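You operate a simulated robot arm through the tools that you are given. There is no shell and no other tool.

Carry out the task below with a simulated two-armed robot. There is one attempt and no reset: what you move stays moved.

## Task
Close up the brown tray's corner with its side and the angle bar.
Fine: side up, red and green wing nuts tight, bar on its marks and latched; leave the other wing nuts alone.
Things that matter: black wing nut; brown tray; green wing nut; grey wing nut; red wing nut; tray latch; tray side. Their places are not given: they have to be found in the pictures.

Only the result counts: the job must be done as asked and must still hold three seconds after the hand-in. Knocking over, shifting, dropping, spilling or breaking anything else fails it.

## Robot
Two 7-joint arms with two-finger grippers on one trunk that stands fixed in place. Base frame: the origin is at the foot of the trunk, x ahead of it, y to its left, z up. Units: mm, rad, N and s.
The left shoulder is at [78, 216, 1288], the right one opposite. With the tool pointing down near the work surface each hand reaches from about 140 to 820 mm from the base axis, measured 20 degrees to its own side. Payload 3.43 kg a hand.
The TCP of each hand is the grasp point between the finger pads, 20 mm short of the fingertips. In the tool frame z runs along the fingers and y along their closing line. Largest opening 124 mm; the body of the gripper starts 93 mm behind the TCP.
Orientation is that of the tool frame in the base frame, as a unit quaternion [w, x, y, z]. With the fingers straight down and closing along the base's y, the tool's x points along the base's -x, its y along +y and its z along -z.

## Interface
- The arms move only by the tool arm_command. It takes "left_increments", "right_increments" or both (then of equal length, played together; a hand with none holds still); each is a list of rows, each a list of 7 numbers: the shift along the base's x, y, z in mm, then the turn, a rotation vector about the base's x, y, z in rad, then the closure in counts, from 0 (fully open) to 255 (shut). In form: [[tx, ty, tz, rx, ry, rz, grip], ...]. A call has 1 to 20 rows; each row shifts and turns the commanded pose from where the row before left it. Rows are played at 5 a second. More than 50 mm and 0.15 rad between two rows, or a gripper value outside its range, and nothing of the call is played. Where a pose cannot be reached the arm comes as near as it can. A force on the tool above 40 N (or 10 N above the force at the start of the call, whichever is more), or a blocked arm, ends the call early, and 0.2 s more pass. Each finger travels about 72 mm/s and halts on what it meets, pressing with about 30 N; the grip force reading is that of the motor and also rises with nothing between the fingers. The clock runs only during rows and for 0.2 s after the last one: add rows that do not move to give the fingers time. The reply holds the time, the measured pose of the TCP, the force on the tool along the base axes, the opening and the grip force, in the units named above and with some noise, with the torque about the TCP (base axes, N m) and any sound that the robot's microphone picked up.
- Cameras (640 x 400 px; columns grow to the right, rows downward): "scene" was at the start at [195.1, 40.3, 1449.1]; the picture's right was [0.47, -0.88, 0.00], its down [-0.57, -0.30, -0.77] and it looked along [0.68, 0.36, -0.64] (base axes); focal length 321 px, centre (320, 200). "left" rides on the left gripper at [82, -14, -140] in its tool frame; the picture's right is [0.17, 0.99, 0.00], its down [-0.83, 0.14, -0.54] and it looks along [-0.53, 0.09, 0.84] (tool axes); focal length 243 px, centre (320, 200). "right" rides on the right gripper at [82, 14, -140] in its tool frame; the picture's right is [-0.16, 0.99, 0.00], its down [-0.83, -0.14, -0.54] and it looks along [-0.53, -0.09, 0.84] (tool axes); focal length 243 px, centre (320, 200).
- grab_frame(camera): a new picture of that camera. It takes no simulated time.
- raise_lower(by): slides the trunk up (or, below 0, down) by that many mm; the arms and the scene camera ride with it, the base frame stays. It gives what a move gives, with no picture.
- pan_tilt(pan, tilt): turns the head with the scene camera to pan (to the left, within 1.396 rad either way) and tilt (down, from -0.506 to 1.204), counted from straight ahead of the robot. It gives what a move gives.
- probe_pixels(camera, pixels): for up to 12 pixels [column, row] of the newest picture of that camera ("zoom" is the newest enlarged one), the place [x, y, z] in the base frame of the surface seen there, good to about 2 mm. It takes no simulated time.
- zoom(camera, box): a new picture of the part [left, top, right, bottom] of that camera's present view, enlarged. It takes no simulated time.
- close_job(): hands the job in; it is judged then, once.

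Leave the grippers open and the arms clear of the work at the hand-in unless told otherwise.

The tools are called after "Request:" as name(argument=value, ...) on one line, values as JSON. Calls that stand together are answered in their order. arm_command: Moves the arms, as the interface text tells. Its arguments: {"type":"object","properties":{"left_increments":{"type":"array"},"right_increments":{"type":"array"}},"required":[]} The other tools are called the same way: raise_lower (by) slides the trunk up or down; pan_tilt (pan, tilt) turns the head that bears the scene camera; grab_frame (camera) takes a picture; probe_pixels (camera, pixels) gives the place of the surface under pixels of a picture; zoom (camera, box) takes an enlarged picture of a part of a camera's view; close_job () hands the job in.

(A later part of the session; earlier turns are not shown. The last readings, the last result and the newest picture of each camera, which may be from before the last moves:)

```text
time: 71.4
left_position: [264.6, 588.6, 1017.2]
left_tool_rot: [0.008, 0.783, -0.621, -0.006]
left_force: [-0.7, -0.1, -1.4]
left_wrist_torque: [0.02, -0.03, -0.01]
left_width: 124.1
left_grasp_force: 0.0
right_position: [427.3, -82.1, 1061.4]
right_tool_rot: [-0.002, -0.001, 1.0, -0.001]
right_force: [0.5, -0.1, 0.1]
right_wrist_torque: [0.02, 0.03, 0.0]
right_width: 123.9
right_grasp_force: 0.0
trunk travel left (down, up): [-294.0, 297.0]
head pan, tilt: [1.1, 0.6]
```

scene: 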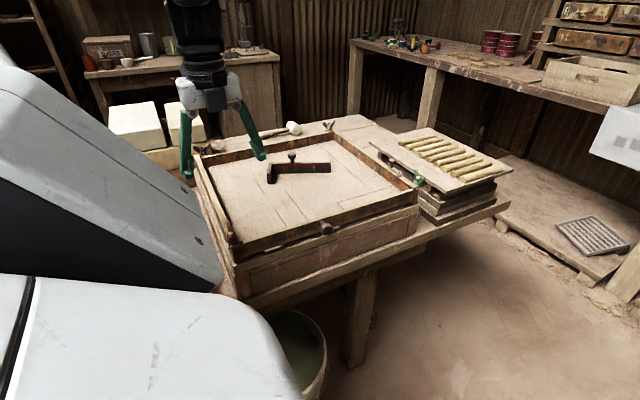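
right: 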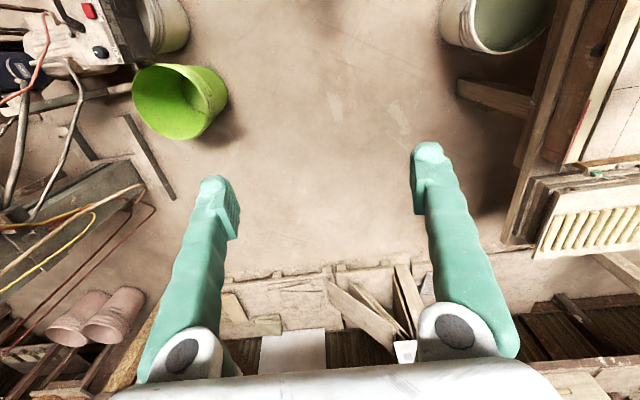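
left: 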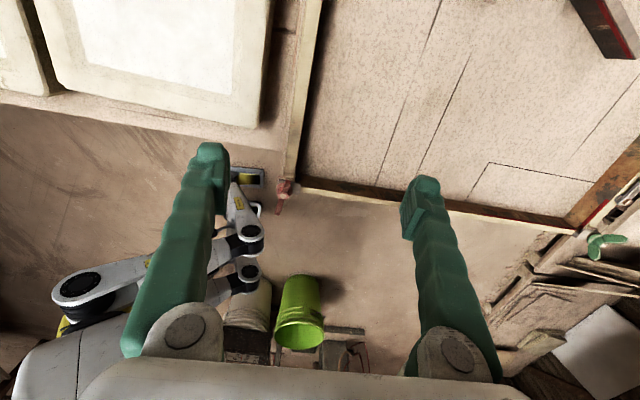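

Range continues to ≈-4.48. I test a little further, so I know whether a full half-turn per grip (−1.71 → −4.85) is possible.

Request:
arm_command(left_increments=[[0, 0, 0, 0, 0, -0.14, 0], [0, 0, 0, 0, 0, -0.14, 0], [0, 0, 0, 0, 0, -0.14, 0], [0, 0, 0, 0, 0, -0.14, 0]])

Request:
grab_frame(camera="left")

```text
time: 72.4
left_position: [264.2, 587.8, 1017.0]
left_tool_rot: [-0.007, -0.61, 0.793, 0.008]
left_force: [0.2, -0.4, -0.1]
left_wrist_torque: [0.03, -0.01, 0.01]
left_width: 123.8
left_grasp_force: 0.2
left hand out of reach, approached as far as the arm can: row 4
right_position: [427.0, -82.4, 1061.2]
right_tool_rot: [-0.003, -0.002, 1.0, 0.0]
right_force: [0.1, -1.0, 0.5]
right_wrist_torque: [-0.01, 0.01, 0.02]
right_width: 124.1
right_grasp_force: 0.0
trunk travel left (down, up): [-294.0, 297.0]
head pan, tilt: [1.1, 0.6]
```

```text
taken
```

left: 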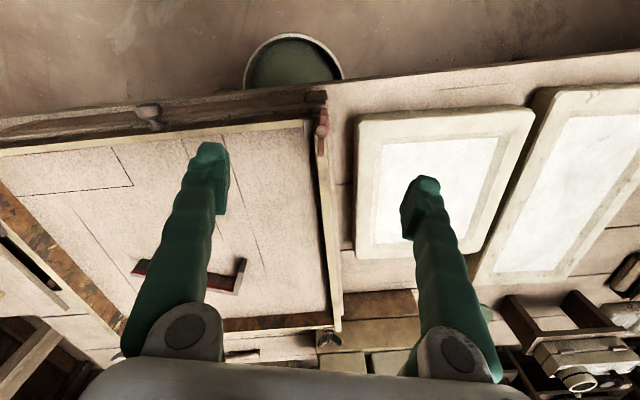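

The clockwise limit is about -4.95 rad, so a grip starting at -1.71 can give almost half a turn. I turn back to -1.71 above the red nut.

Request:
arm_command(left_increments=[[0, 0, 0, 0, 0, 0.145, 0], [0, 0, 0, 0, 0, 0.145, 0], [0, 0, 0, 0, 0, 0.145, 0], [0, 0, 0, 0, 0, 0.145, 0], [0, 0, 0, 0, 0, 0.145, 0], [0, 0, 0, 0, 0, 0.145, 0], [0, 0, 0, 0, 0, 0.145, 0], [0, 0, 0, 0, 0, 0.145, 0], [0, 0, 0, 0, 0, 0.145, 0], [0, 0, 0, 0, 0, 0.145, 0], [0, 0, 0, 0, 0, 0.145, 0], [0, 0, 0, 0, 0, 0.145, 0], [0, 0, 0, 0, 0, 0.145, 0], [0, 0, 0, 0, 0, 0.145, 0], [0, 0, 0, 0, 0, 0.145, 0], [0, 0, 0, 0, 0, 0.145, 0], [0, 0, 0, 0, 0, 0.145, 0], [0, 0, 0, 0, 0, 0.145, 0], [0, 0, 0, 0, 0, 0.145, 0], [0, 0, 0, 0, 0, 0.145, 0]])

Request:
arm_command(left_increments=[[-2, -3, -25, 0, 0, 0.12, 0], [-2, -2, -25, 0, 0, 0.12, 0], [0, 0, -20, 0, 0, 0.12, 100]])

Request:
grab_frame(camera="left")

```text
time: 76.6
left_position: [264.3, 589.2, 1018.1]
left_tool_rot: [0.009, 0.859, 0.512, 0.006]
left_force: [0.4, 1.5, 0.0]
left_wrist_torque: [-0.02, -0.01, -0.01]
left_width: 123.8
left_grasp_force: 0.1
right_position: [426.5, -83.3, 1061.9]
right_tool_rot: [-0.002, -0.002, 1.0, 0.0]
right_force: [0.2, 0.5, -0.8]
right_wrist_torque: [0.0, 0.0, 0.0]
right_width: 123.8
right_grasp_force: 0.1
trunk travel left (down, up): [-294.0, 297.0]
head pan, tilt: [1.1, 0.6]
```

```text
time: 77.4
left_position: [262.2, 586.5, 946.7]
left_tool_rot: [0.008, 0.754, 0.657, 0.007]
left_force: [0.2, -0.3, -0.5]
left_wrist_torque: [0.0, 0.02, 0.01]
left_width: 75.4
left_grasp_force: 0.0
right_position: [427.0, -80.9, 1061.9]
right_tool_rot: [-0.003, -0.002, 1.0, -0.001]
right_force: [0.1, 0.5, 0.5]
right_wrist_torque: [0.0, 0.0, -0.01]
right_width: 124.0
right_grasp_force: 0.2
trunk travel left (down, up): [-294.0, 297.0]
head pan, tilt: [1.1, 0.6]
```

```text
taken
```

left: 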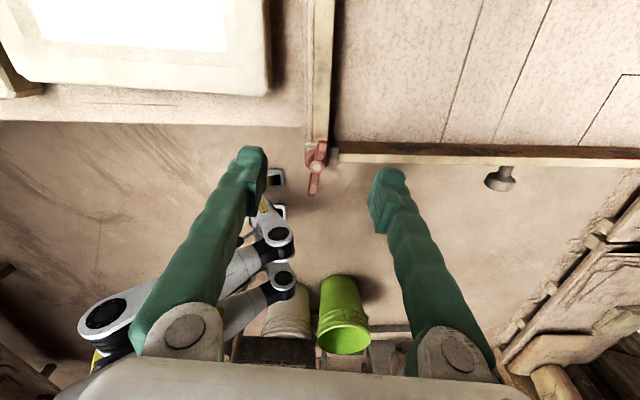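

Yaw is -1.71; the nut sits between the fingers at (317,168). I zoom to check alignment before going down.

Request:
zoom(camera="left", box=[240, 120, 400, 230])

Request:
probe_pixels(camera="left", pixels=[[316, 170], [317, 170], [315, 170], [321, 150], [321, 146], [313, 190], [314, 186], [317, 168]])

```text
3.64 times, centred on (320, 175) of left
```

zoom: 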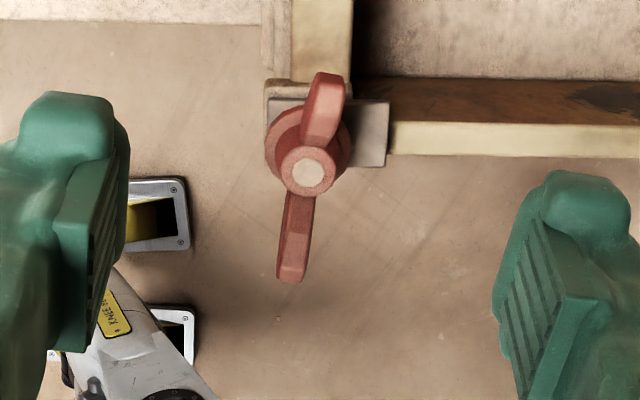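

```text
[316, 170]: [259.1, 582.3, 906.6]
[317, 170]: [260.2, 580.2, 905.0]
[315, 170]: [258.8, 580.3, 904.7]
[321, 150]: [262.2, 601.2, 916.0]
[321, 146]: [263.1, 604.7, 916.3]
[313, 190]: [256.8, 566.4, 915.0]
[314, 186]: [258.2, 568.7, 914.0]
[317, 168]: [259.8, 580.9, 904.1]
```

Alignment is good: bolt ≈[260,582]. I descend 22 mm and close on the wings.

Request:
arm_command(left_increments=[[-0.5, -1.5, -11, 0, 0, 0, 120], [0, 0, -11, 0, 0, 0, 120], [0, 0, 0, 0, 0, 0, 255], [0, 0, 0, 0, 0, 0, 255], [0, 0, 0, 0, 0, 0, 255], [0, 0, 0, 0, 0, 0, 255]])

Request:
grab_frame(camera="left")

```text
time: 78.8
left_position: [260.5, 582.3, 925.4]
left_tool_rot: [0.007, 0.754, 0.657, 0.007]
left_force: [-1.0, -0.3, 0.7]
left_wrist_torque: [-0.01, -0.01, 0.02]
left_width: 0.0
left_grasp_force: 30.4
right_position: [425.7, -81.4, 1062.2]
right_tool_rot: [-0.002, -0.002, 1.0, 0.0]
right_force: [-0.5, -0.1, 0.0]
right_wrist_torque: [0.01, 0.0, -0.06]
right_width: 123.9
right_grasp_force: 0.0
trunk travel left (down, up): [-294.0, 297.0]
head pan, tilt: [1.1, 0.6]
```

```text
taken
```

left: 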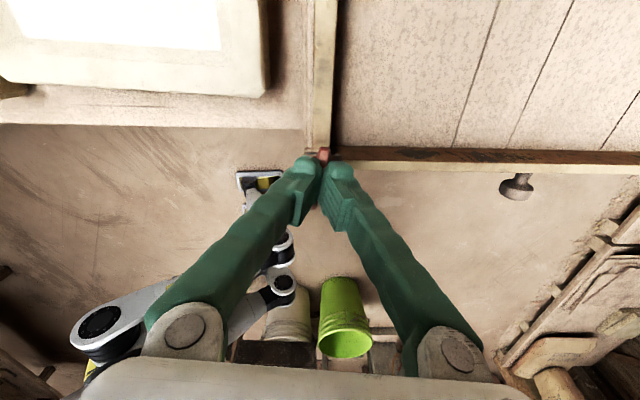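

The fingers closed to 0 mm, above the hub in the V of the wings. I open, go 11 mm lower and close again.

Request:
arm_command(left_increments=[[0, 0, 0, 0, 0, 0, 180], [0, 0, 0, 0, 0, 0, 180], [0, 0, -6, 0, 0, 0, 180], [0, 0, -5, 0, 0, 0, 180], [0, 0, 0, 0, 0, 0, 255], [0, 0, 0, 0, 0, 0, 255], [0, 0, 0, 0, 0, 0, 255]])

Request:
zoom(camera="left", box=[270, 120, 370, 220])

```text
time: 80.4
left_position: [260.2, 581.9, 912.7]
left_tool_rot: [0.007, 0.754, 0.657, 0.006]
left_force: [-8.2, -3.2, -13.1]
left_wrist_torque: [0.48, 0.06, 0.01]
left_width: 6.1
left_grasp_force: 39.4
right_position: [425.9, -81.4, 1063.1]
right_tool_rot: [-0.002, -0.001, 1.0, -0.001]
right_force: [1.0, 1.1, -0.1]
right_wrist_torque: [0.0, -0.02, -0.06]
right_width: 123.9
right_grasp_force: 0.0
trunk travel left (down, up): [-294.0, 297.0]
head pan, tilt: [1.1, 0.6]
```

```text
4.00 times, centred on (320, 170) of left
```

zoom: 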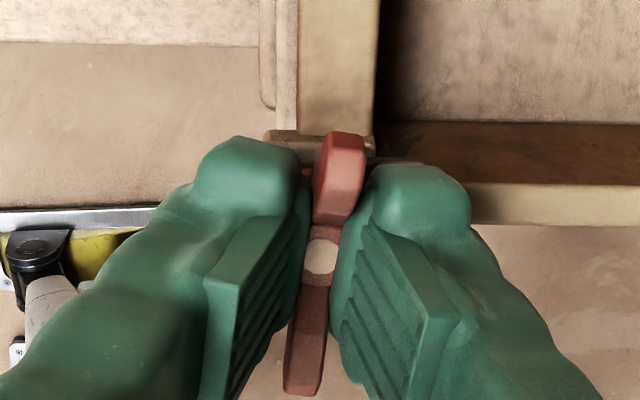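

I have the wings (6.1 mm between pads). Now I turn clockwise in small steps, watching the torque about z.

Request:
arm_command(left_increments=[[0, 0, 0, 0, 0, -0.12, 255], [0, 0, 0, 0, 0, -0.12, 255], [0, 0, 0, 0, 0, -0.12, 255], [0, 0, 0, 0, 0, -0.12, 255]])

Request:
zoom(camera="left", box=[270, 120, 370, 220])

```text
time: 81.4
left_position: [258.8, 581.8, 914.0]
left_tool_rot: [0.01, 0.889, 0.458, 0.004]
left_force: [-12.9, -6.1, -15.6]
left_wrist_torque: [-0.07, 0.16, 0.02]
left_width: 6.2
left_grasp_force: 39.2
right_position: [426.0, -81.2, 1061.9]
right_tool_rot: [-0.002, -0.001, 1.0, -0.001]
right_force: [0.5, 0.3, 0.1]
right_wrist_torque: [-0.02, 0.02, 0.01]
right_width: 124.2
right_grasp_force: 0.1
trunk travel left (down, up): [-294.0, 297.0]
head pan, tilt: [1.1, 0.6]
```

```text
4.00 times, centred on (320, 170) of left
```

zoom: 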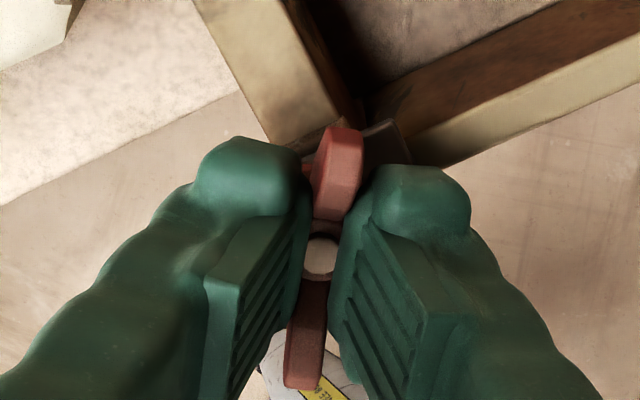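

The nut turns along with no torque. Sideways force suggests I'm slightly off centre, so I shift by (-1,-0.5,-1) and keep turning.

Request:
arm_command(left_increments=[[-1, -0.5, -1, 0, 0, -0.12, 255], [0, 0, 0, 0, 0, -0.12, 255], [0, 0, 0, 0, 0, -0.12, 255], [0, 0, 0, 0, 0, -0.12, 255]])

```text
time: 82.4
left_position: [258.1, 582.8, 913.4]
left_tool_rot: [0.01, 0.972, 0.234, 0.005]
left_force: [-8.4, 5.3, 0.9]
left_wrist_torque: [0.14, 0.07, 0.02]
left_width: 6.1
left_grasp_force: 39.4
right_position: [426.4, -81.9, 1062.9]
right_tool_rot: [-0.002, -0.002, 1.0, -0.001]
right_force: [-1.1, -0.4, -0.1]
right_wrist_torque: [0.0, 0.01, 0.02]
right_width: 124.4
right_grasp_force: 0.0
trunk travel left (down, up): [-294.0, 297.0]
head pan, tilt: [1.1, 0.6]
```

Torque still ~0. I continue clockwise.

Request:
arm_command(left_increments=[[-0.5, 0.5, 0, 0, 0, -0.13, 255], [0, 0, 0, 0, 0, -0.13, 255], [0, 0, 0, 0, 0, -0.13, 255], [0, 0, 0, 0, 0, -0.13, 255], [0, 0, 0, 0, 0, -0.13, 255], [0, 0, 0, 0, 0, -0.13, 255], [0, 0, 0, 0, 0, -0.13, 255], [0, 0, 0, 0, 0, -0.13, 255]])

```text
time: 84.2
left_position: [257.9, 583.3, 914.1]
left_tool_rot: [0.009, 0.96, -0.278, -0.002]
left_force: [1.7, 16.5, 29.4]
left_wrist_torque: [0.28, -0.02, 2.6]
left_width: 19.1
left_grasp_force: 44.5
right_position: [426.0, -82.5, 1062.4]
right_tool_rot: [-0.001, -0.002, 1.0, 0.0]
right_force: [-0.3, 0.1, 0.8]
right_wrist_torque: [0.02, 0.03, -0.01]
right_width: 124.1
right_grasp_force: 0.1
trunk travel left (down, up): [-294.0, 297.0]
head pan, tilt: [1.1, 0.6]
```

Torque jumped to 2.6 N m and the pads were pried to 19 mm: the nut has stopped turning. I look closely.

Request:
zoom(camera="left", box=[270, 120, 370, 220])

```text
4.00 times, centred on (320, 170) of left
```

zoom: 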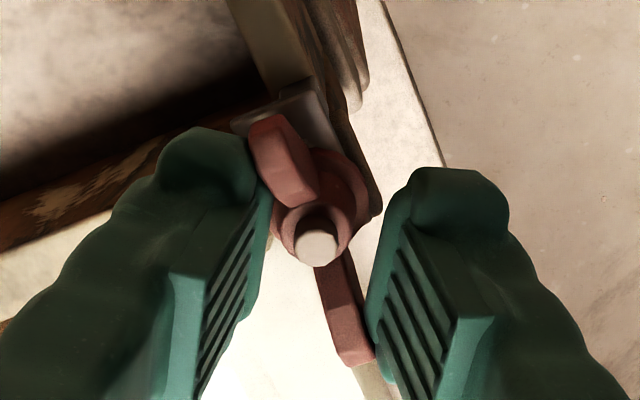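

The bolt now stands proud of the hub, so the nut went down; the hand overran it by ~0.49 rad. I open, turn back 0.49 rad to realign, regrip and test the tightness.

Request:
arm_command(left_increments=[[0, 0, 0, 0, 0, 0, 170], [0, 0, 0, 0, 0, 0, 170], [0.5, -0.5, 0, 0, 0, 0.125, 170], [0, 0, 0, 0, 0, 0.125, 170], [0, 0, 0, 0, 0, 0.125, 170], [0, 0, 0, 0, 0, 0.125, 170], [0, 0, 0, 0, 0, 0, 170]])

Request:
zoom(camera="left", box=[270, 120, 370, 220])

```text
time: 85.8
left_position: [258.7, 581.0, 912.1]
left_tool_rot: [0.011, 0.999, -0.033, 0.001]
left_force: [0.6, 0.1, 0.2]
left_wrist_torque: [-0.01, -0.01, -0.01]
left_width: 41.4
left_grasp_force: 0.1
right_position: [426.4, -81.8, 1061.4]
right_tool_rot: [-0.003, -0.002, 1.0, 0.0]
right_force: [0.1, -0.8, 0.2]
right_wrist_torque: [0.01, 0.03, 0.05]
right_width: 124.4
right_grasp_force: 0.1
trunk travel left (down, up): [-294.0, 297.0]
head pan, tilt: [1.1, 0.6]
```

```text
4.00 times, centred on (320, 170) of left
```

zoom: 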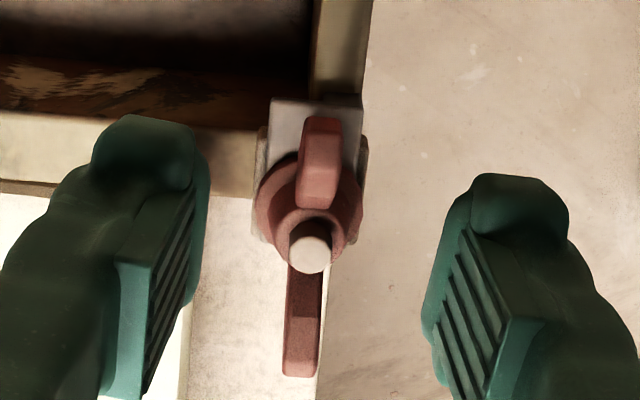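

Aligned. The nut sits lower now, so I go 4 mm down, close and turn clockwise a little to feel the torque.

Request:
arm_command(left_increments=[[0, 0, -4, 0, 0, 0, 170], [0, 0, 0, 0, 0, 0, 255], [0, 0, 0, 0, 0, 0, 255], [0, 0, 0, 0, 0, 0, 255]])

Request:
arm_command(left_increments=[[0, 0, 0, 0, 0, -0.06, 255], [0, 0, 0, 0, 0, -0.06, 255]])

```text
time: 86.8
left_position: [259.1, 583.1, 909.4]
left_tool_rot: [0.009, 0.999, -0.033, 0.002]
left_force: [-0.2, 11.3, 2.6]
left_wrist_torque: [0.14, 0.1, 0.1]
left_width: 17.0
left_grasp_force: 44.9
right_position: [427.1, -80.8, 1061.9]
right_tool_rot: [-0.003, -0.002, 1.0, -0.001]
right_force: [-1.0, -0.5, -0.5]
right_wrist_torque: [0.01, -0.04, 0.01]
right_width: 124.1
right_grasp_force: 0.1
trunk travel left (down, up): [-294.0, 297.0]
head pan, tilt: [1.1, 0.6]
```

```text
time: 87.4
left_position: [258.8, 583.8, 913.3]
left_tool_rot: [0.006, 0.997, -0.078, 0.002]
left_force: [-5.5, -6.9, 20.0]
left_wrist_torque: [0.06, 0.07, 1.64]
left_width: 7.8
left_grasp_force: 42.1
right_position: [426.9, -83.6, 1062.9]
right_tool_rot: [-0.002, -0.002, 1.0, 0.001]
right_force: [-0.8, 0.4, -0.2]
right_wrist_torque: [0.01, -0.03, -0.03]
right_width: 123.7
right_grasp_force: 0.1
trunk travel left (down, up): [-294.0, 297.0]
head pan, tilt: [1.1, 0.6]
stopped in row 2 (left hand): the force on the tool passed its limit at 46 N (the readings are from after the stop); the commanded pose is now the measured one
```

Immediate resistance: 1.64 N m after a tiny turn (and the pads slipped up from the hub onto the wings). One more small turn to make it firm.

Request:
arm_command(left_increments=[[0, 0, 0, 0, 0, -0.05, 255], [0, 0, 0, 0, 0, -0.05, 255]])

Request:
zoom(camera="left", box=[270, 120, 370, 220])

```text
time: 88.1
left_position: [260.0, 583.8, 914.0]
left_tool_rot: [0.004, 0.992, -0.129, 0.003]
left_force: [-5.5, -10.3, 25.8]
left_wrist_torque: [-0.13, 0.13, 1.32]
left_width: 10.1
left_grasp_force: 44.0
right_position: [425.9, -84.0, 1061.8]
right_tool_rot: [-0.001, -0.001, 1.0, 0.0]
right_force: [-0.4, -0.4, 0.0]
right_wrist_torque: [-0.01, 0.02, 0.01]
right_width: 124.1
right_grasp_force: 0.1
trunk travel left (down, up): [-294.0, 297.0]
head pan, tilt: [1.1, 0.6]
stopped in row 2 (left hand): the force on the tool passed its limit at 41 N (the readings are from after the stop); the commanded pose is now the measured one
```

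```text
4.00 times, centred on (320, 170) of left
```

zoom: 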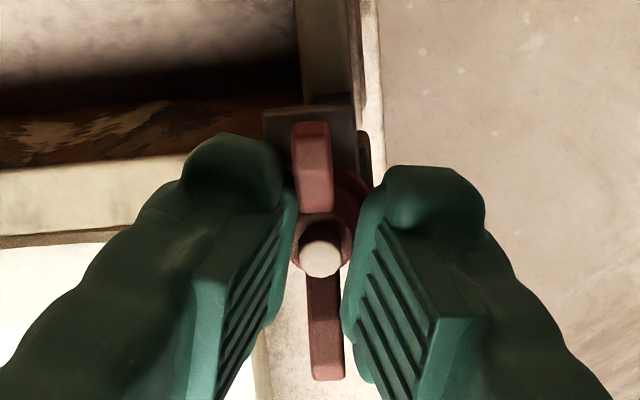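

The nut is tight. I open the fingers and rise clear, then look.

Request:
arm_command(left_increments=[[0, 0, 0, 0, 0, 0, 150], [0, 0, 0, 0, 0, 0, 150], [0, 0, 20, 0, 0, 0, 100], [0, 0, 40, 0, 0, 0, 0], [0, 0, 40, 0, 0, 0, 0]])

Request:
grab_frame(camera="left")

Request:
zoom(camera="left", box=[270, 100, 370, 200])

```text
time: 88.5
left_position: [263.0, 591.6, 912.6]
left_tool_rot: [0.0, 0.992, -0.128, 0.004]
left_force: [0.1, 0.7, 0.0]
left_wrist_torque: [-0.03, -0.01, 0.02]
left_width: 51.2
left_grasp_force: 0.0
right_position: [426.9, -81.6, 1061.1]
right_tool_rot: [-0.004, -0.002, 1.0, -0.001]
right_force: [-0.4, 0.3, 1.1]
right_wrist_torque: [-0.01, 0.04, 0.01]
right_width: 124.1
right_grasp_force: 0.1
trunk travel left (down, up): [-294.0, 297.0]
head pan, tilt: [1.1, 0.6]
stopped in row 2 (left hand): the force on the tool passed its limit at 44 N (the readings are from after the stop); the commanded pose is now the measured one
```

```text
taken
```

left: 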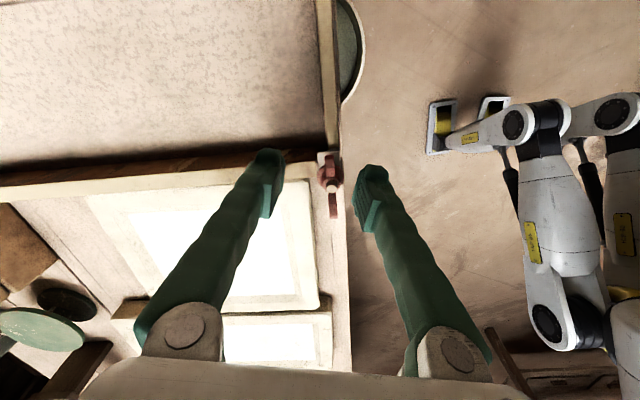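

```text
4.00 times, centred on (320, 150) of left
```

zoom: 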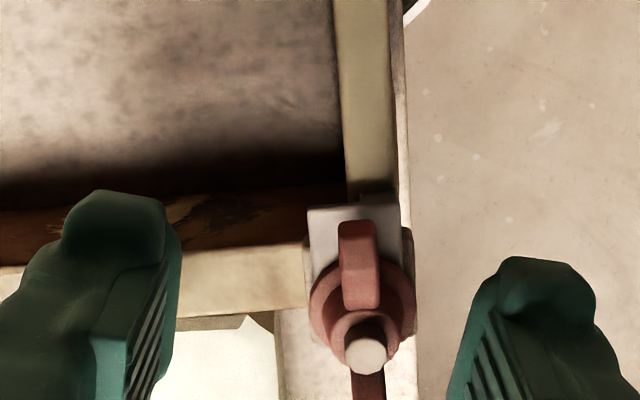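

Released (a brief spring-back stopped the call). Now I rise clear.

Request:
arm_command(left_increments=[[0, 0, 30, 0, 0, 0, 100], [0, 0, 40, 0, 0, 0, 0], [0, 0, 40, 0, 0, 0, 0]])

Request:
grab_frame(camera="left")

Request:
zoom(camera="left", box=[280, 130, 380, 210])

Request:
grab_frame(camera="scene")

```text
time: 89.3
left_position: [262.5, 589.1, 1023.7]
left_tool_rot: [-0.001, 0.992, -0.127, 0.005]
left_force: [-0.7, -0.4, -0.1]
left_wrist_torque: [0.01, -0.02, -0.03]
left_width: 123.9
left_grasp_force: 0.0
right_position: [426.1, -82.5, 1061.7]
right_tool_rot: [-0.003, -0.002, 1.0, 0.0]
right_force: [-0.8, 0.0, 0.5]
right_wrist_torque: [0.02, 0.01, -0.01]
right_width: 124.0
right_grasp_force: 0.1
trunk travel left (down, up): [-294.0, 297.0]
head pan, tilt: [1.1, 0.6]
```

```text
taken
```

left: 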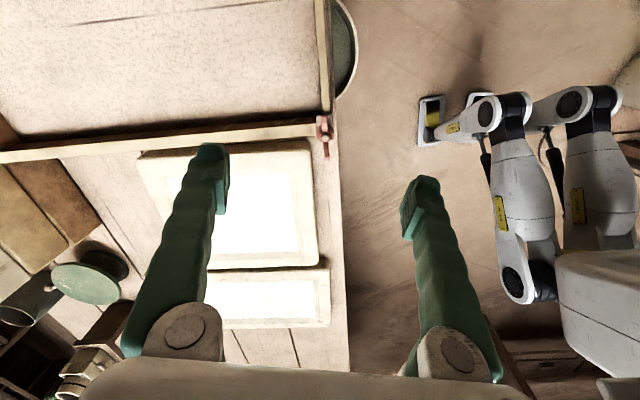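

```text
5.00 times, centred on (330, 170) of left
```

zoom: 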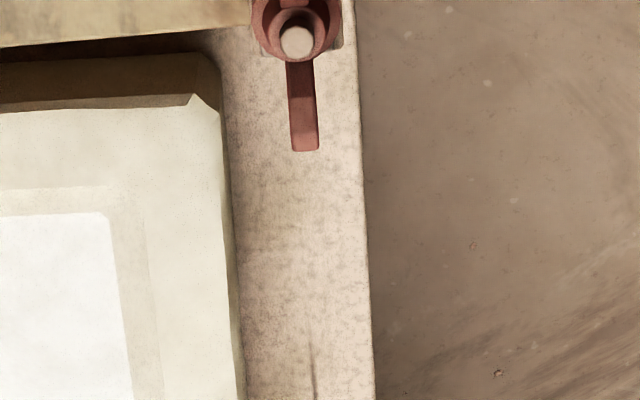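

```text
taken
```

scene: 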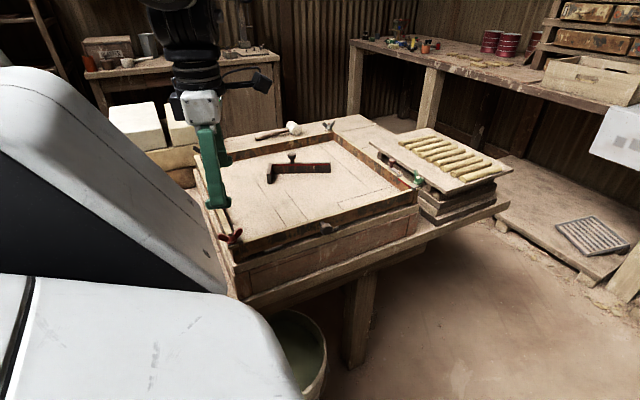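

Side still up, red nut seated. Next the green nut: I travel high across the tray, turning to about -2.06 rad, to a spot short of the nut.

Request:
arm_command(left_increments=[[35, 0, 2, 0, 0, 0.11, 0], [35, 0, 2, 0, 0, 0.11, 0], [35, 0, 2, 0, 0, 0.11, 0], [35, 0, 2, 0, 0, 0.11, 0], [35, 0, 2, 0, 0, 0.11, 0], [35, 0, 2, 0, 0, 0.11, 0], [35, 0, 2, 0, 0, 0.11, 0], [35, 0, 2, 0, 0, 0.11, 0], [35, 0, 2, 0, 0, 0.11, 0], [35, 0, 2, 0, 0, 0.11, 0], [35, 0, 2, 0, 0, 0.11, 0], [35, 0, 2, 0, 0, 0.11, 0]])

Request:
grab_frame(camera="left")

```text
time: 91.9
left_position: [656.0, 585.3, 1033.3]
left_tool_rot: [-0.002, 0.861, 0.508, 0.006]
left_force: [-0.6, 0.0, 0.5]
left_wrist_torque: [0.0, 0.0, -0.01]
left_width: 123.8
left_grasp_force: 0.1
left hand out of reach, approached as far as the arm can: row 12
right_position: [426.3, -82.3, 1062.5]
right_tool_rot: [-0.003, -0.002, 1.0, 0.0]
right_force: [0.4, 0.0, 0.0]
right_wrist_torque: [0.02, -0.02, -0.01]
right_width: 124.0
right_grasp_force: 0.0
trunk travel left (down, up): [-294.0, 297.0]
head pan, tilt: [1.1, 0.6]
```

```text
taken
```

left: 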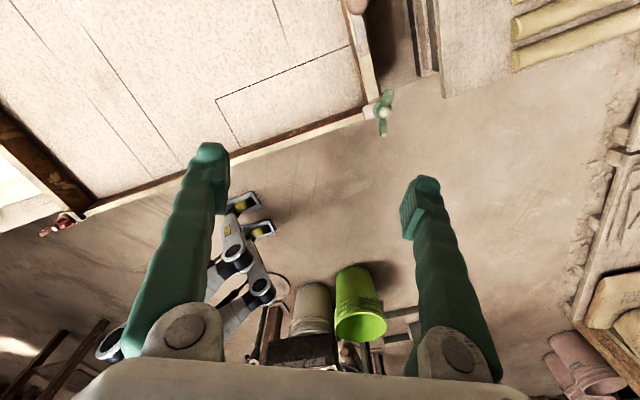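

The limit of reach is near [656,585] with the tool straight down, so for the green nut I need to tilt the hand outward. I probe the nut and the neighbouring stack.

Request:
zoom(camera="left", box=[330, 40, 480, 160])

Request:
probe_pixels(camera="left", pixels=[[385, 113], [384, 132], [388, 95], [372, 112], [450, 90], [415, 60], [430, 60], [440, 40], [520, 70], [400, 40], [520, 20], [358, 110]])

```text
3.33 times, centred on (405, 100) of left
```

zoom: 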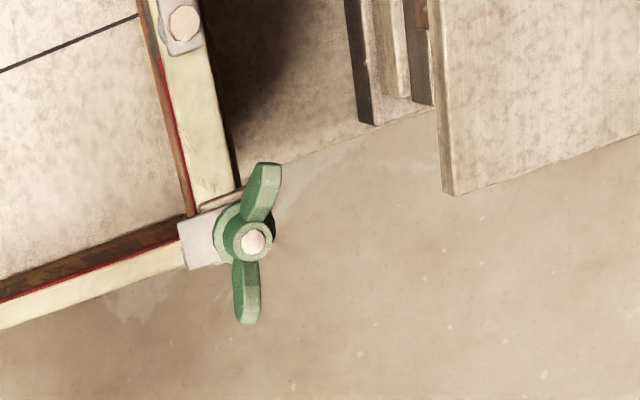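

```text
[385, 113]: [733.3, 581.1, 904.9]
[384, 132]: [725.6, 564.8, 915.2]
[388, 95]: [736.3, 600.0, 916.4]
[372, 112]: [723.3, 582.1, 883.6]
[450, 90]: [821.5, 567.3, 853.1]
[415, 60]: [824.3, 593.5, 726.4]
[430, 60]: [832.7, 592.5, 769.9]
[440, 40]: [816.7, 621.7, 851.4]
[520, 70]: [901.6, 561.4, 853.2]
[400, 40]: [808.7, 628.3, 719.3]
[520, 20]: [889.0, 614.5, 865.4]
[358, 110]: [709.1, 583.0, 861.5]
```

The stack is far and low (x>816, z≈853), fine. Green wing tips are at [725.6,565] and [736.3,600], so the wing line is at ≈73°. I set yaw to ≈-1.87 and tilt the fingers outward 0.3 rad, then move out above the nut.

Request:
arm_command(left_increments=[[0, 0, 0, 0, 0, 0.1, 0], [0, 0, 0, 0, 0, 0.1, 0], [0, 0, 0, 0.079, -0.062, 0, 0], [0, 0, 0, 0.079, -0.062, 0, 0], [0, 0, 0, 0.079, -0.062, 0, 0]])

Request:
arm_command(left_increments=[[20, 0, -15, 0, 0, 0, 60], [20, 0, -15, 0, 0, 0, 100], [16, -1, -15, 0, 0, 0, 100]])

Request:
grab_frame(camera="left")

```text
time: 93.1
left_position: [658.0, 584.3, 1034.6]
left_tool_rot: [-0.044, 0.797, 0.584, 0.149]
left_force: [-0.6, -0.5, 0.2]
left_wrist_torque: [0.01, 0.0, 0.0]
left_width: 123.7
left_grasp_force: 0.0
right_position: [427.2, -82.6, 1062.1]
right_tool_rot: [-0.003, -0.001, 1.0, 0.001]
right_force: [0.2, -0.4, -0.5]
right_wrist_torque: [0.0, -0.01, 0.0]
right_width: 124.1
right_grasp_force: 0.2
trunk travel left (down, up): [-294.0, 297.0]
head pan, tilt: [1.1, 0.6]
```

```text
time: 93.9
left_position: [717.0, 583.3, 989.7]
left_tool_rot: [-0.044, 0.798, 0.583, 0.147]
left_force: [0.6, 0.1, -0.3]
left_wrist_torque: [0.01, 0.0, 0.02]
left_width: 75.2
left_grasp_force: 0.1
right_position: [426.8, -82.1, 1060.5]
right_tool_rot: [-0.003, -0.001, 1.0, 0.0]
right_force: [0.5, -0.6, 0.0]
right_wrist_torque: [0.01, -0.05, -0.01]
right_width: 123.8
right_grasp_force: 0.1
trunk travel left (down, up): [-294.0, 297.0]
head pan, tilt: [1.1, 0.6]
```

```text
taken
```

left: 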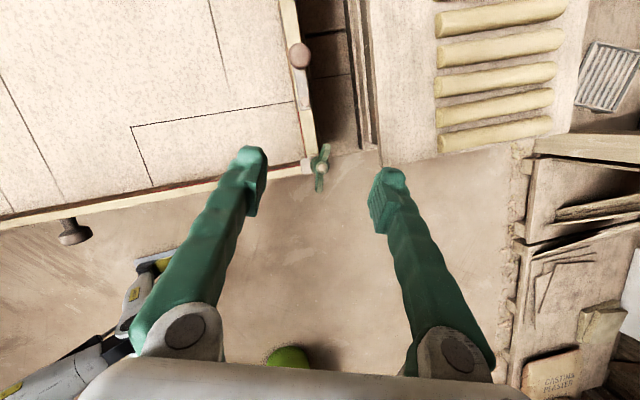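

Now the nut is between the fingers at (321,165). I zoom and probe it from here.

Request:
zoom(camera="left", box=[270, 120, 370, 220])

Request:
probe_pixels(camera="left", pixels=[[321, 168], [320, 168], [322, 168], [321, 167], [326, 148], [326, 151], [319, 187], [319, 184], [325, 146], [319, 190], [318, 184], [320, 184]])

```text
4.00 times, centred on (320, 170) of left
```

zoom: 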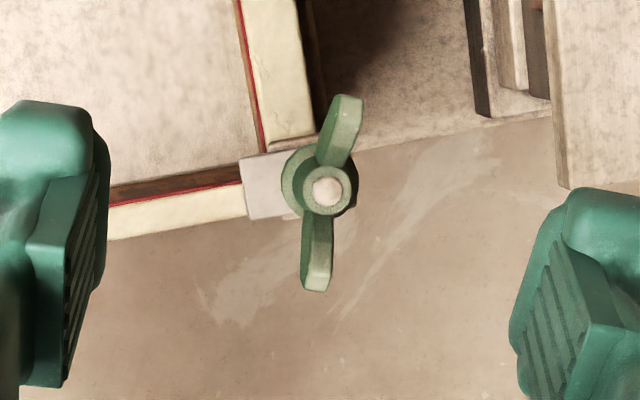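

```text
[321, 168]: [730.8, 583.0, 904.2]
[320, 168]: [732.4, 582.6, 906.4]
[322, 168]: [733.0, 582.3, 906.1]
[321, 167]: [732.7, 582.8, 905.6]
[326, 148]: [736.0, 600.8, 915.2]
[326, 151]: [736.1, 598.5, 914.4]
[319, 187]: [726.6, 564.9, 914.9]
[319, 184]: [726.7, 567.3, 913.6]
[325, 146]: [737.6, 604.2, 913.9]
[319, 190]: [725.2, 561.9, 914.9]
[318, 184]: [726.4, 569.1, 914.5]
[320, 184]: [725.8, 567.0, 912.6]
```

Bolt ≈[731.8,582.7,905.5]. I move above it to about [730,580,946] and check.

Request:
arm_command(left_increments=[[7, -1.5, -20, 0, 0, 0, 140], [7, -1.5, -20, 0, 0, 0, 140], [0, 0, 0, 0, 0, 0, 140]])

Request:
zoom(camera="left", box=[260, 110, 380, 210])

```text
time: 94.7
left_position: [728.5, 580.4, 950.4]
left_tool_rot: [-0.044, 0.797, 0.584, 0.148]
left_force: [-0.3, -0.1, 0.5]
left_wrist_torque: [0.0, -0.01, 0.01]
left_width: 56.2
left_grasp_force: 0.2
right_position: [427.2, -82.0, 1063.2]
right_tool_rot: [-0.003, -0.002, 1.0, 0.001]
right_force: [1.1, 0.5, -0.4]
right_wrist_torque: [0.02, 0.02, 0.03]
right_width: 124.0
right_grasp_force: 0.1
trunk travel left (down, up): [-294.0, 297.0]
head pan, tilt: [1.1, 0.6]
```

```text
4.00 times, centred on (320, 160) of left
```

zoom: 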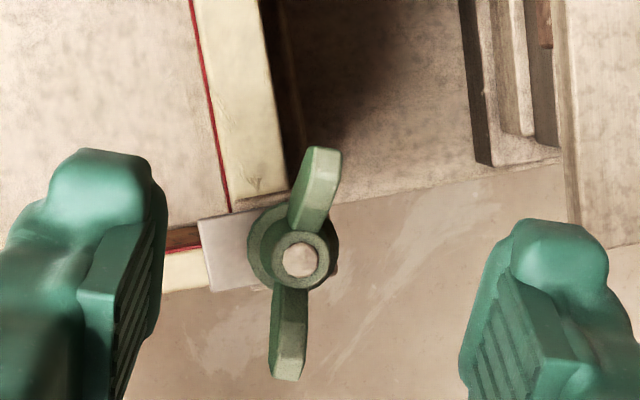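

Nearly centred. I shift +1.5 mm in x, descend 37 mm and close on the wings.

Request:
arm_command(left_increments=[[1, 0, -13, 0, 0, 0, 160], [0.5, 0, -13, 0, 0, 0, 180], [0, 0, -11, 0, 0, 0, 180], [0, 0, 0, 0, 0, 0, 255], [0, 0, 0, 0, 0, 0, 255], [0, 0, 0, 0, 0, 0, 255]])

Request:
zoom(camera="left", box=[270, 120, 370, 220])

```text
time: 96.1
left_position: [728.7, 581.1, 911.8]
left_tool_rot: [-0.045, 0.797, 0.584, 0.145]
left_force: [-11.3, 1.7, -6.6]
left_wrist_torque: [0.32, 0.06, 0.04]
left_width: 16.3
left_grasp_force: 45.1
right_position: [427.1, -81.5, 1062.0]
right_tool_rot: [-0.003, -0.001, 1.0, -0.001]
right_force: [-0.4, 0.1, 0.0]
right_wrist_torque: [0.0, -0.01, 0.02]
right_width: 124.0
right_grasp_force: 0.1
trunk travel left (down, up): [-294.0, 297.0]
head pan, tilt: [1.1, 0.6]
```

```text
4.00 times, centred on (320, 170) of left
```

zoom: 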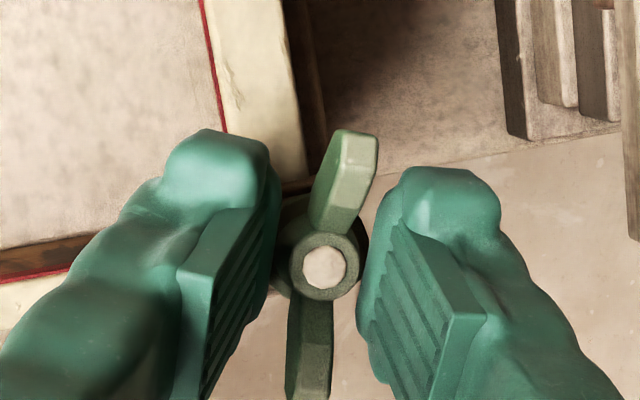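

It caught the hub (16 mm). I open, raise 5 mm and close again to get the wings.

Request:
arm_command(left_increments=[[0, 0, 0, 0, 0, 0, 190], [0, 0, 5, 0, 0, 0, 190], [0.5, 0, 0, 0, 0, 0, 255], [0, 0, 0, 0, 0, 0, 255], [0, 0, 0, 0, 0, 0, 255]])

Request:
zoom(camera="left", box=[270, 120, 370, 220])

```text
time: 97.3
left_position: [730.2, 583.1, 917.7]
left_tool_rot: [-0.045, 0.796, 0.585, 0.149]
left_force: [-1.5, 11.2, 9.7]
left_wrist_torque: [0.17, 0.07, 0.04]
left_width: 6.1
left_grasp_force: 34.2
right_position: [425.6, -82.9, 1061.7]
right_tool_rot: [-0.003, -0.002, 1.0, 0.0]
right_force: [0.7, 0.0, -0.8]
right_wrist_torque: [-0.01, 0.01, 0.01]
right_width: 123.9
right_grasp_force: 0.0
trunk travel left (down, up): [-294.0, 297.0]
head pan, tilt: [1.1, 0.6]
```

```text
4.00 times, centred on (320, 170) of left
```

zoom: 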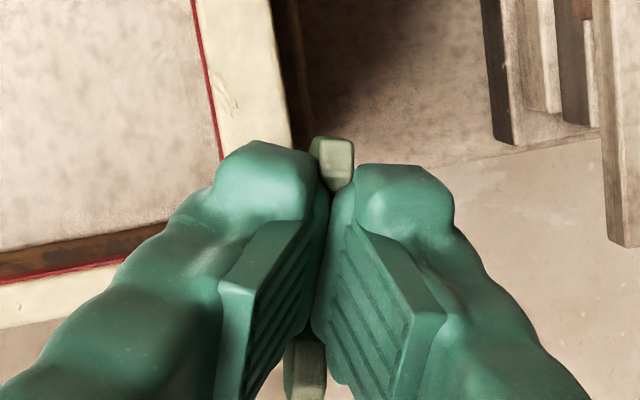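

Wings gripped (6.1 mm). I turn clockwise 0.8 rad about the vertical, in two parts, watching torque.

Request:
arm_command(left_increments=[[-0.15, 0.25, 0, 0, 0, -0.1, 255], [-0.15, 0.25, 0, 0, 0, -0.1, 255], [-0.15, 0.25, 0, 0, 0, -0.1, 255], [-0.15, 0.25, 0, 0, 0, -0.1, 255]])

```text
time: 98.3
left_position: [731.1, 583.7, 919.5]
left_tool_rot: [-0.013, 0.897, 0.414, 0.155]
left_force: [6.6, 19.4, 14.1]
left_wrist_torque: [0.23, 0.1, 0.02]
left_width: 6.1
left_grasp_force: 34.5
right_position: [425.4, -81.5, 1063.2]
right_tool_rot: [-0.003, -0.003, 1.0, -0.001]
right_force: [-1.0, 0.1, 0.5]
right_wrist_torque: [0.01, -0.02, 0.02]
right_width: 124.2
right_grasp_force: 0.0
trunk travel left (down, up): [-294.0, 297.0]
head pan, tilt: [1.1, 0.6]
```

The nut turns freely (torque ≈0). A 19 N side push along +y tells me to shift slightly +y; I continue.

Request:
arm_command(left_increments=[[0, 1.5, 0.5, 0, 0, -0.1, 255], [-0.15, 0.25, 0, 0, 0, -0.1, 255], [-0.15, 0.25, 0, 0, 0, -0.1, 255], [-0.15, 0.25, 0, 0, 0, -0.1, 255]])

Request:
zoom(camera="left", box=[270, 120, 370, 220])

```text
time: 99.3
left_position: [730.5, 584.2, 918.8]
left_tool_rot: [0.016, 0.962, 0.225, 0.155]
left_force: [13.9, 11.8, 15.3]
left_wrist_torque: [0.1, -0.15, -0.03]
left_width: 6.1
left_grasp_force: 34.5
right_position: [426.5, -82.4, 1061.7]
right_tool_rot: [-0.003, -0.002, 1.0, -0.001]
right_force: [0.2, 0.8, -0.9]
right_wrist_torque: [0.01, -0.03, 0.02]
right_width: 123.8
right_grasp_force: 0.0
trunk travel left (down, up): [-294.0, 297.0]
head pan, tilt: [1.1, 0.6]
```

```text
4.00 times, centred on (320, 170) of left
```

zoom: 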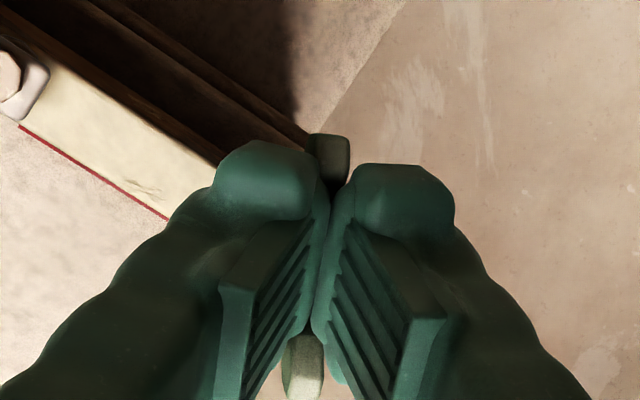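

0.8 rad turned, torque still ≈0, no reach trouble. I continue in the same grip.

Request:
arm_command(left_increments=[[1, 0.7, 0.5, 0, 0, -0.1, 255], [-0.2, 0.1, 0, 0, 0, -0.1, 255], [-0.2, 0.1, 0, 0, 0, -0.1, 255], [-0.2, 0.1, 0, 0, 0, -0.1, 255]])

```text
time: 100.3
left_position: [730.9, 584.0, 918.6]
left_tool_rot: [0.046, 0.988, 0.03, 0.148]
left_force: [16.6, 3.7, 13.3]
left_wrist_torque: [0.05, -0.23, 0.06]
left_width: 6.0
left_grasp_force: 34.4
right_position: [427.0, -83.5, 1061.9]
right_tool_rot: [-0.003, -0.003, 1.0, 0.0]
right_force: [-0.5, -0.1, -0.2]
right_wrist_torque: [-0.03, -0.01, -0.01]
right_width: 124.2
right_grasp_force: 0.0
trunk travel left (down, up): [-294.0, 297.0]
head pan, tilt: [1.1, 0.6]
```

1.2 rad so far, still free. I continue in two-row pieces as tightening should come soon.

Request:
arm_command(left_increments=[[0.8, 0.3, 0, 0, 0, -0.1, 255], [-0.1, 0.1, 0, 0, 0, -0.1, 255]])

```text
time: 100.9
left_position: [731.6, 581.2, 920.4]
left_tool_rot: [0.061, 0.986, -0.068, 0.141]
left_force: [12.8, -3.6, 16.8]
left_wrist_torque: [0.06, -0.16, 0.24]
left_width: 6.0
left_grasp_force: 34.5
right_position: [426.5, -83.9, 1061.9]
right_tool_rot: [-0.003, -0.002, 1.0, 0.001]
right_force: [-0.7, 0.1, -0.5]
right_wrist_torque: [-0.02, 0.0, 0.07]
right_width: 123.9
right_grasp_force: 0.1
trunk travel left (down, up): [-294.0, 297.0]
head pan, tilt: [1.1, 0.6]
```

Torque starts to rise (0.24 N m). Two more rows.

Request:
arm_command(left_increments=[[0, 0, 0, 0, 0, -0.1, 255], [0, 0, 0, 0, 0, -0.1, 255]])

Request:
zoom(camera="left", box=[270, 120, 370, 220])

```text
time: 101.5
left_position: [731.1, 578.9, 919.3]
left_tool_rot: [0.076, 0.974, -0.168, 0.133]
left_force: [9.0, -20.5, 10.0]
left_wrist_torque: [-0.22, -0.27, 0.45]
left_width: 6.1
left_grasp_force: 35.1
right_position: [426.3, -84.2, 1060.3]
right_tool_rot: [-0.003, -0.001, 1.0, 0.0]
right_force: [0.1, -0.2, -0.7]
right_wrist_torque: [0.0, -0.01, -0.02]
right_width: 123.9
right_grasp_force: 0.0
trunk travel left (down, up): [-294.0, 297.0]
head pan, tilt: [1.1, 0.6]
```

```text
4.00 times, centred on (320, 170) of left
```

zoom: 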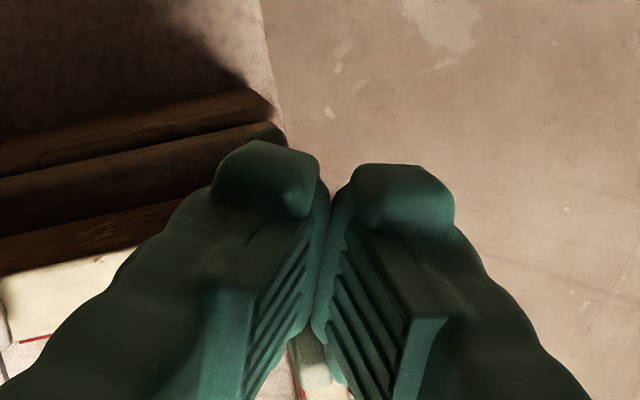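

The far wing now shows at the left of the pads: the nut lags, i.e. it's resisting. I open and rise slightly to see its state.

Request:
arm_command(left_increments=[[0, 0, 0, 0, 0, 0, 180], [0, 0, 0, 0, 0, 0, 140]])

Request:
arm_command(left_increments=[[0, 0, 15, 0, 0, 0, 120], [0, 0, 15, 0, 0, 0, 100]])

Request:
grab_frame(camera="left")

Request:
zoom(camera="left", box=[260, 120, 380, 220])

```text
time: 102.1
left_position: [729.8, 584.8, 920.4]
left_tool_rot: [0.074, 0.974, -0.165, 0.133]
left_force: [0.1, 0.0, 0.2]
left_wrist_torque: [0.1, 0.0, 0.01]
left_width: 56.1
left_grasp_force: 0.1
right_position: [425.5, -83.4, 1061.7]
right_tool_rot: [-0.003, -0.002, 1.0, 0.0]
right_force: [-0.3, 0.8, -0.6]
right_wrist_torque: [0.04, -0.01, -0.03]
right_width: 124.1
right_grasp_force: 0.0
trunk travel left (down, up): [-294.0, 297.0]
head pan, tilt: [1.1, 0.6]
```

```text
time: 102.7
left_position: [730.4, 585.1, 949.8]
left_tool_rot: [0.075, 0.974, -0.166, 0.134]
left_force: [0.0, 0.9, 0.4]
left_wrist_torque: [0.0, 0.03, -0.02]
left_width: 75.2
left_grasp_force: 0.0
right_position: [426.7, -83.0, 1061.6]
right_tool_rot: [-0.003, -0.002, 1.0, 0.001]
right_force: [-0.5, 0.4, -0.1]
right_wrist_torque: [-0.01, -0.02, -0.01]
right_width: 123.9
right_grasp_force: 0.0
trunk travel left (down, up): [-294.0, 297.0]
head pan, tilt: [1.1, 0.6]
```

```text
taken
```

left: 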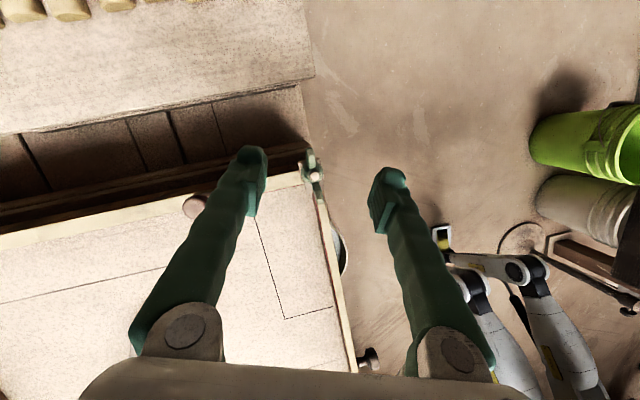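

```text
4.00 times, centred on (320, 170) of left
```

zoom: 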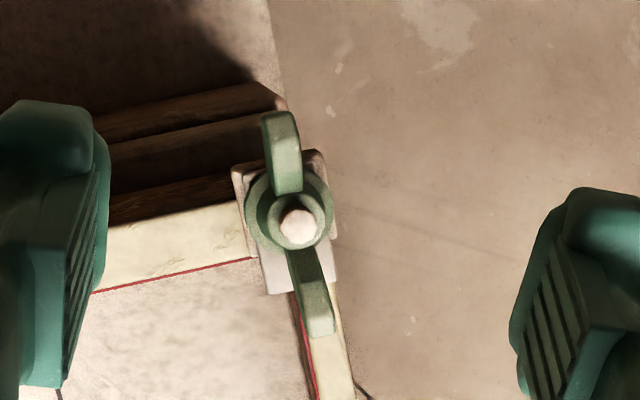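

The nut is lower (bolt stands proud). I probe its wings to realign for a firm final turn.

Request:
probe_pixels(camera="left", pixels=[[310, 151], [311, 155], [319, 200], [318, 195], [315, 176], [314, 176], [311, 150], [319, 202], [309, 176], [312, 163]])

```text
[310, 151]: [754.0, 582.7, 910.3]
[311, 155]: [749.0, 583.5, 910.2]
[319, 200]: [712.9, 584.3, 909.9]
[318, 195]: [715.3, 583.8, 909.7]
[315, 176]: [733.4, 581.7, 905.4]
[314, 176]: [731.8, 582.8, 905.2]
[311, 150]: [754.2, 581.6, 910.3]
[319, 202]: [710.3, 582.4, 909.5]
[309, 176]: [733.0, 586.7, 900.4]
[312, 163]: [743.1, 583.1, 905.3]
```

The nut has turned 75° and dropped ~5 mm (wing line now along x). I back off inward, reset the tilt (0.2 rad toward azimuth 40°) and the yaw to ≈-3.165 for a new grip.

Request:
arm_command(left_increments=[[-30, -12, 15, 0, 0, 0, 60], [-30, -12, 15, 0, 0, 0, 60], [0, 0, 0, 0.064, 0.077, 0, 60], [0, 0, 0, 0.064, 0.077, 0, 60], [0, 0, 0, 0.064, 0.077, 0, 60], [0, 0, 0, 0, 0, 0.1, 60], [0, 0, 0, 0, 0, 0.1, 60], [0, 0, 0, 0, 0, 0.105, 60], [0, 0, 0, 0.0643, -0.0766, 0, 60], [0, 0, 0, 0.0643, -0.0766, 0, 60], [30, 10, -15, 0, 0, 0, 100], [30, 10, -15, 0, 0, 0, 100], [0, 0, 0, 0, 0, 0, 100]])

Request:
grab_frame(camera="left")

Request:
zoom(camera="left", box=[260, 120, 380, 220])

```text
time: 105.5
left_position: [730.1, 579.5, 947.7]
left_tool_rot: [-0.066, 0.994, -0.017, 0.081]
left_force: [-0.6, -0.1, 0.0]
left_wrist_torque: [0.02, 0.02, 0.02]
left_width: 75.4
left_grasp_force: 0.0
right_position: [425.2, -82.4, 1061.6]
right_tool_rot: [-0.003, -0.002, 1.0, -0.001]
right_force: [0.1, -0.7, 0.5]
right_wrist_torque: [0.01, -0.01, 0.02]
right_width: 123.9
right_grasp_force: 0.1
trunk travel left (down, up): [-294.0, 297.0]
head pan, tilt: [1.1, 0.6]
```

```text
taken
```

left: 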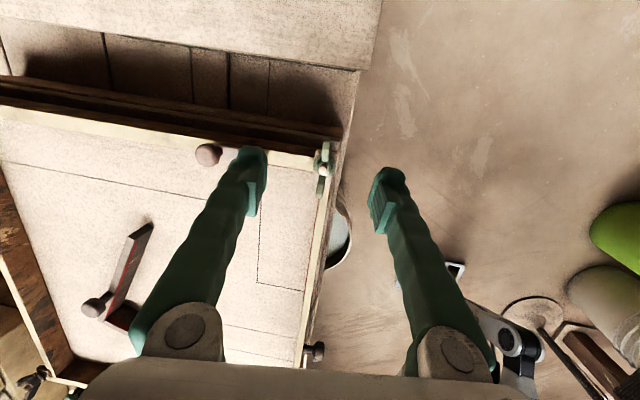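

```text
4.00 times, centred on (320, 170) of left
```

zoom: 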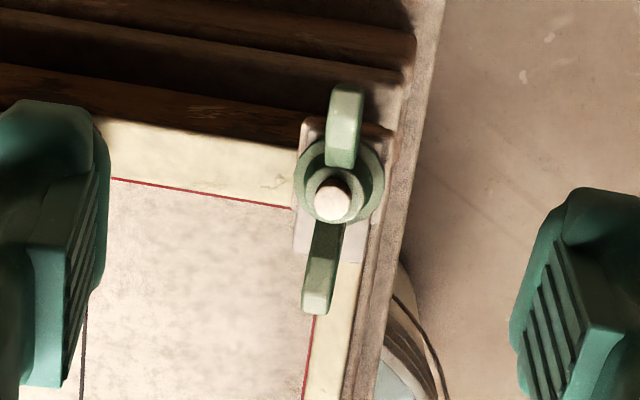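

Aligned with the wings. I descend 34 mm and close on the wings.

Request:
arm_command(left_increments=[[0, 0, -12, 0, 0, 0, 150], [0, 0, -12, 0, 0, 0, 180], [0, 0, -10, 0, 0, 0, 190], [0, 0, 0, 0, 0, 0, 255], [0, 0, 0, 0, 0, 0, 255], [0, 0, 0, 0, 0, 0, 255]])

Request:
zoom(camera="left", box=[270, 120, 370, 220])

```text
time: 106.9
left_position: [731.6, 579.3, 912.2]
left_tool_rot: [-0.065, 0.995, -0.017, 0.078]
left_force: [-3.5, -15.0, -11.1]
left_wrist_torque: [-0.21, -0.28, 0.02]
left_width: 11.5
left_grasp_force: 45.6
right_position: [426.1, -83.8, 1061.7]
right_tool_rot: [-0.003, -0.001, 1.0, -0.001]
right_force: [0.8, -0.4, -0.2]
right_wrist_torque: [0.0, 0.01, 0.0]
right_width: 124.1
right_grasp_force: 0.1
trunk travel left (down, up): [-294.0, 297.0]
head pan, tilt: [1.1, 0.6]
```

```text
4.00 times, centred on (320, 170) of left
```

zoom: 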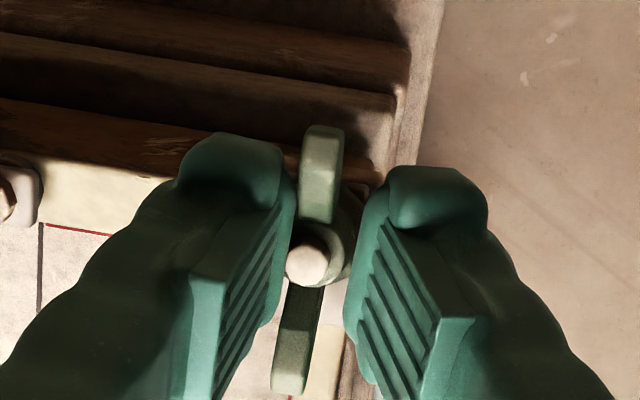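

Gripped (11.5 mm, partly on the hub). I turn clockwise 0.2 rad and read the torque.

Request:
arm_command(left_increments=[[0, 0, 0, 0, 0, -0.08, 255], [0, 0, 0, 0, 0, -0.08, 255]])

Request:
zoom(camera="left", box=[270, 120, 370, 220])

```text
time: 107.5
left_position: [730.9, 580.9, 916.7]
left_tool_rot: [-0.061, 0.99, -0.095, 0.086]
left_force: [-3.8, -10.2, 2.6]
left_wrist_torque: [-0.34, 0.09, 1.39]
left_width: 7.9
left_grasp_force: 41.8
right_position: [425.0, -83.5, 1063.0]
right_tool_rot: [-0.003, -0.002, 1.0, 0.0]
right_force: [1.5, -0.6, -0.2]
right_wrist_torque: [-0.01, 0.04, 0.03]
right_width: 124.0
right_grasp_force: 0.1
trunk travel left (down, up): [-294.0, 297.0]
head pan, tilt: [1.1, 0.6]
```

```text
4.00 times, centred on (320, 170) of left
```

zoom: 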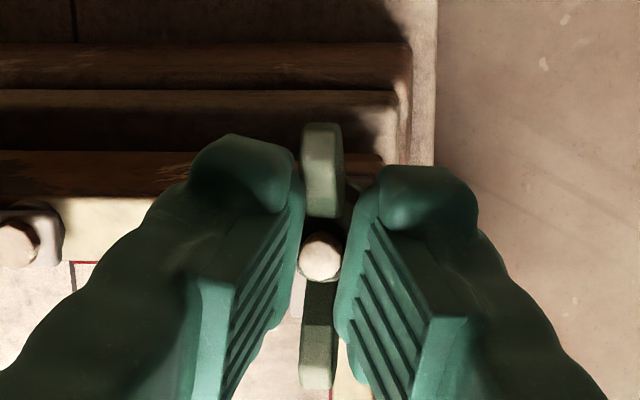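

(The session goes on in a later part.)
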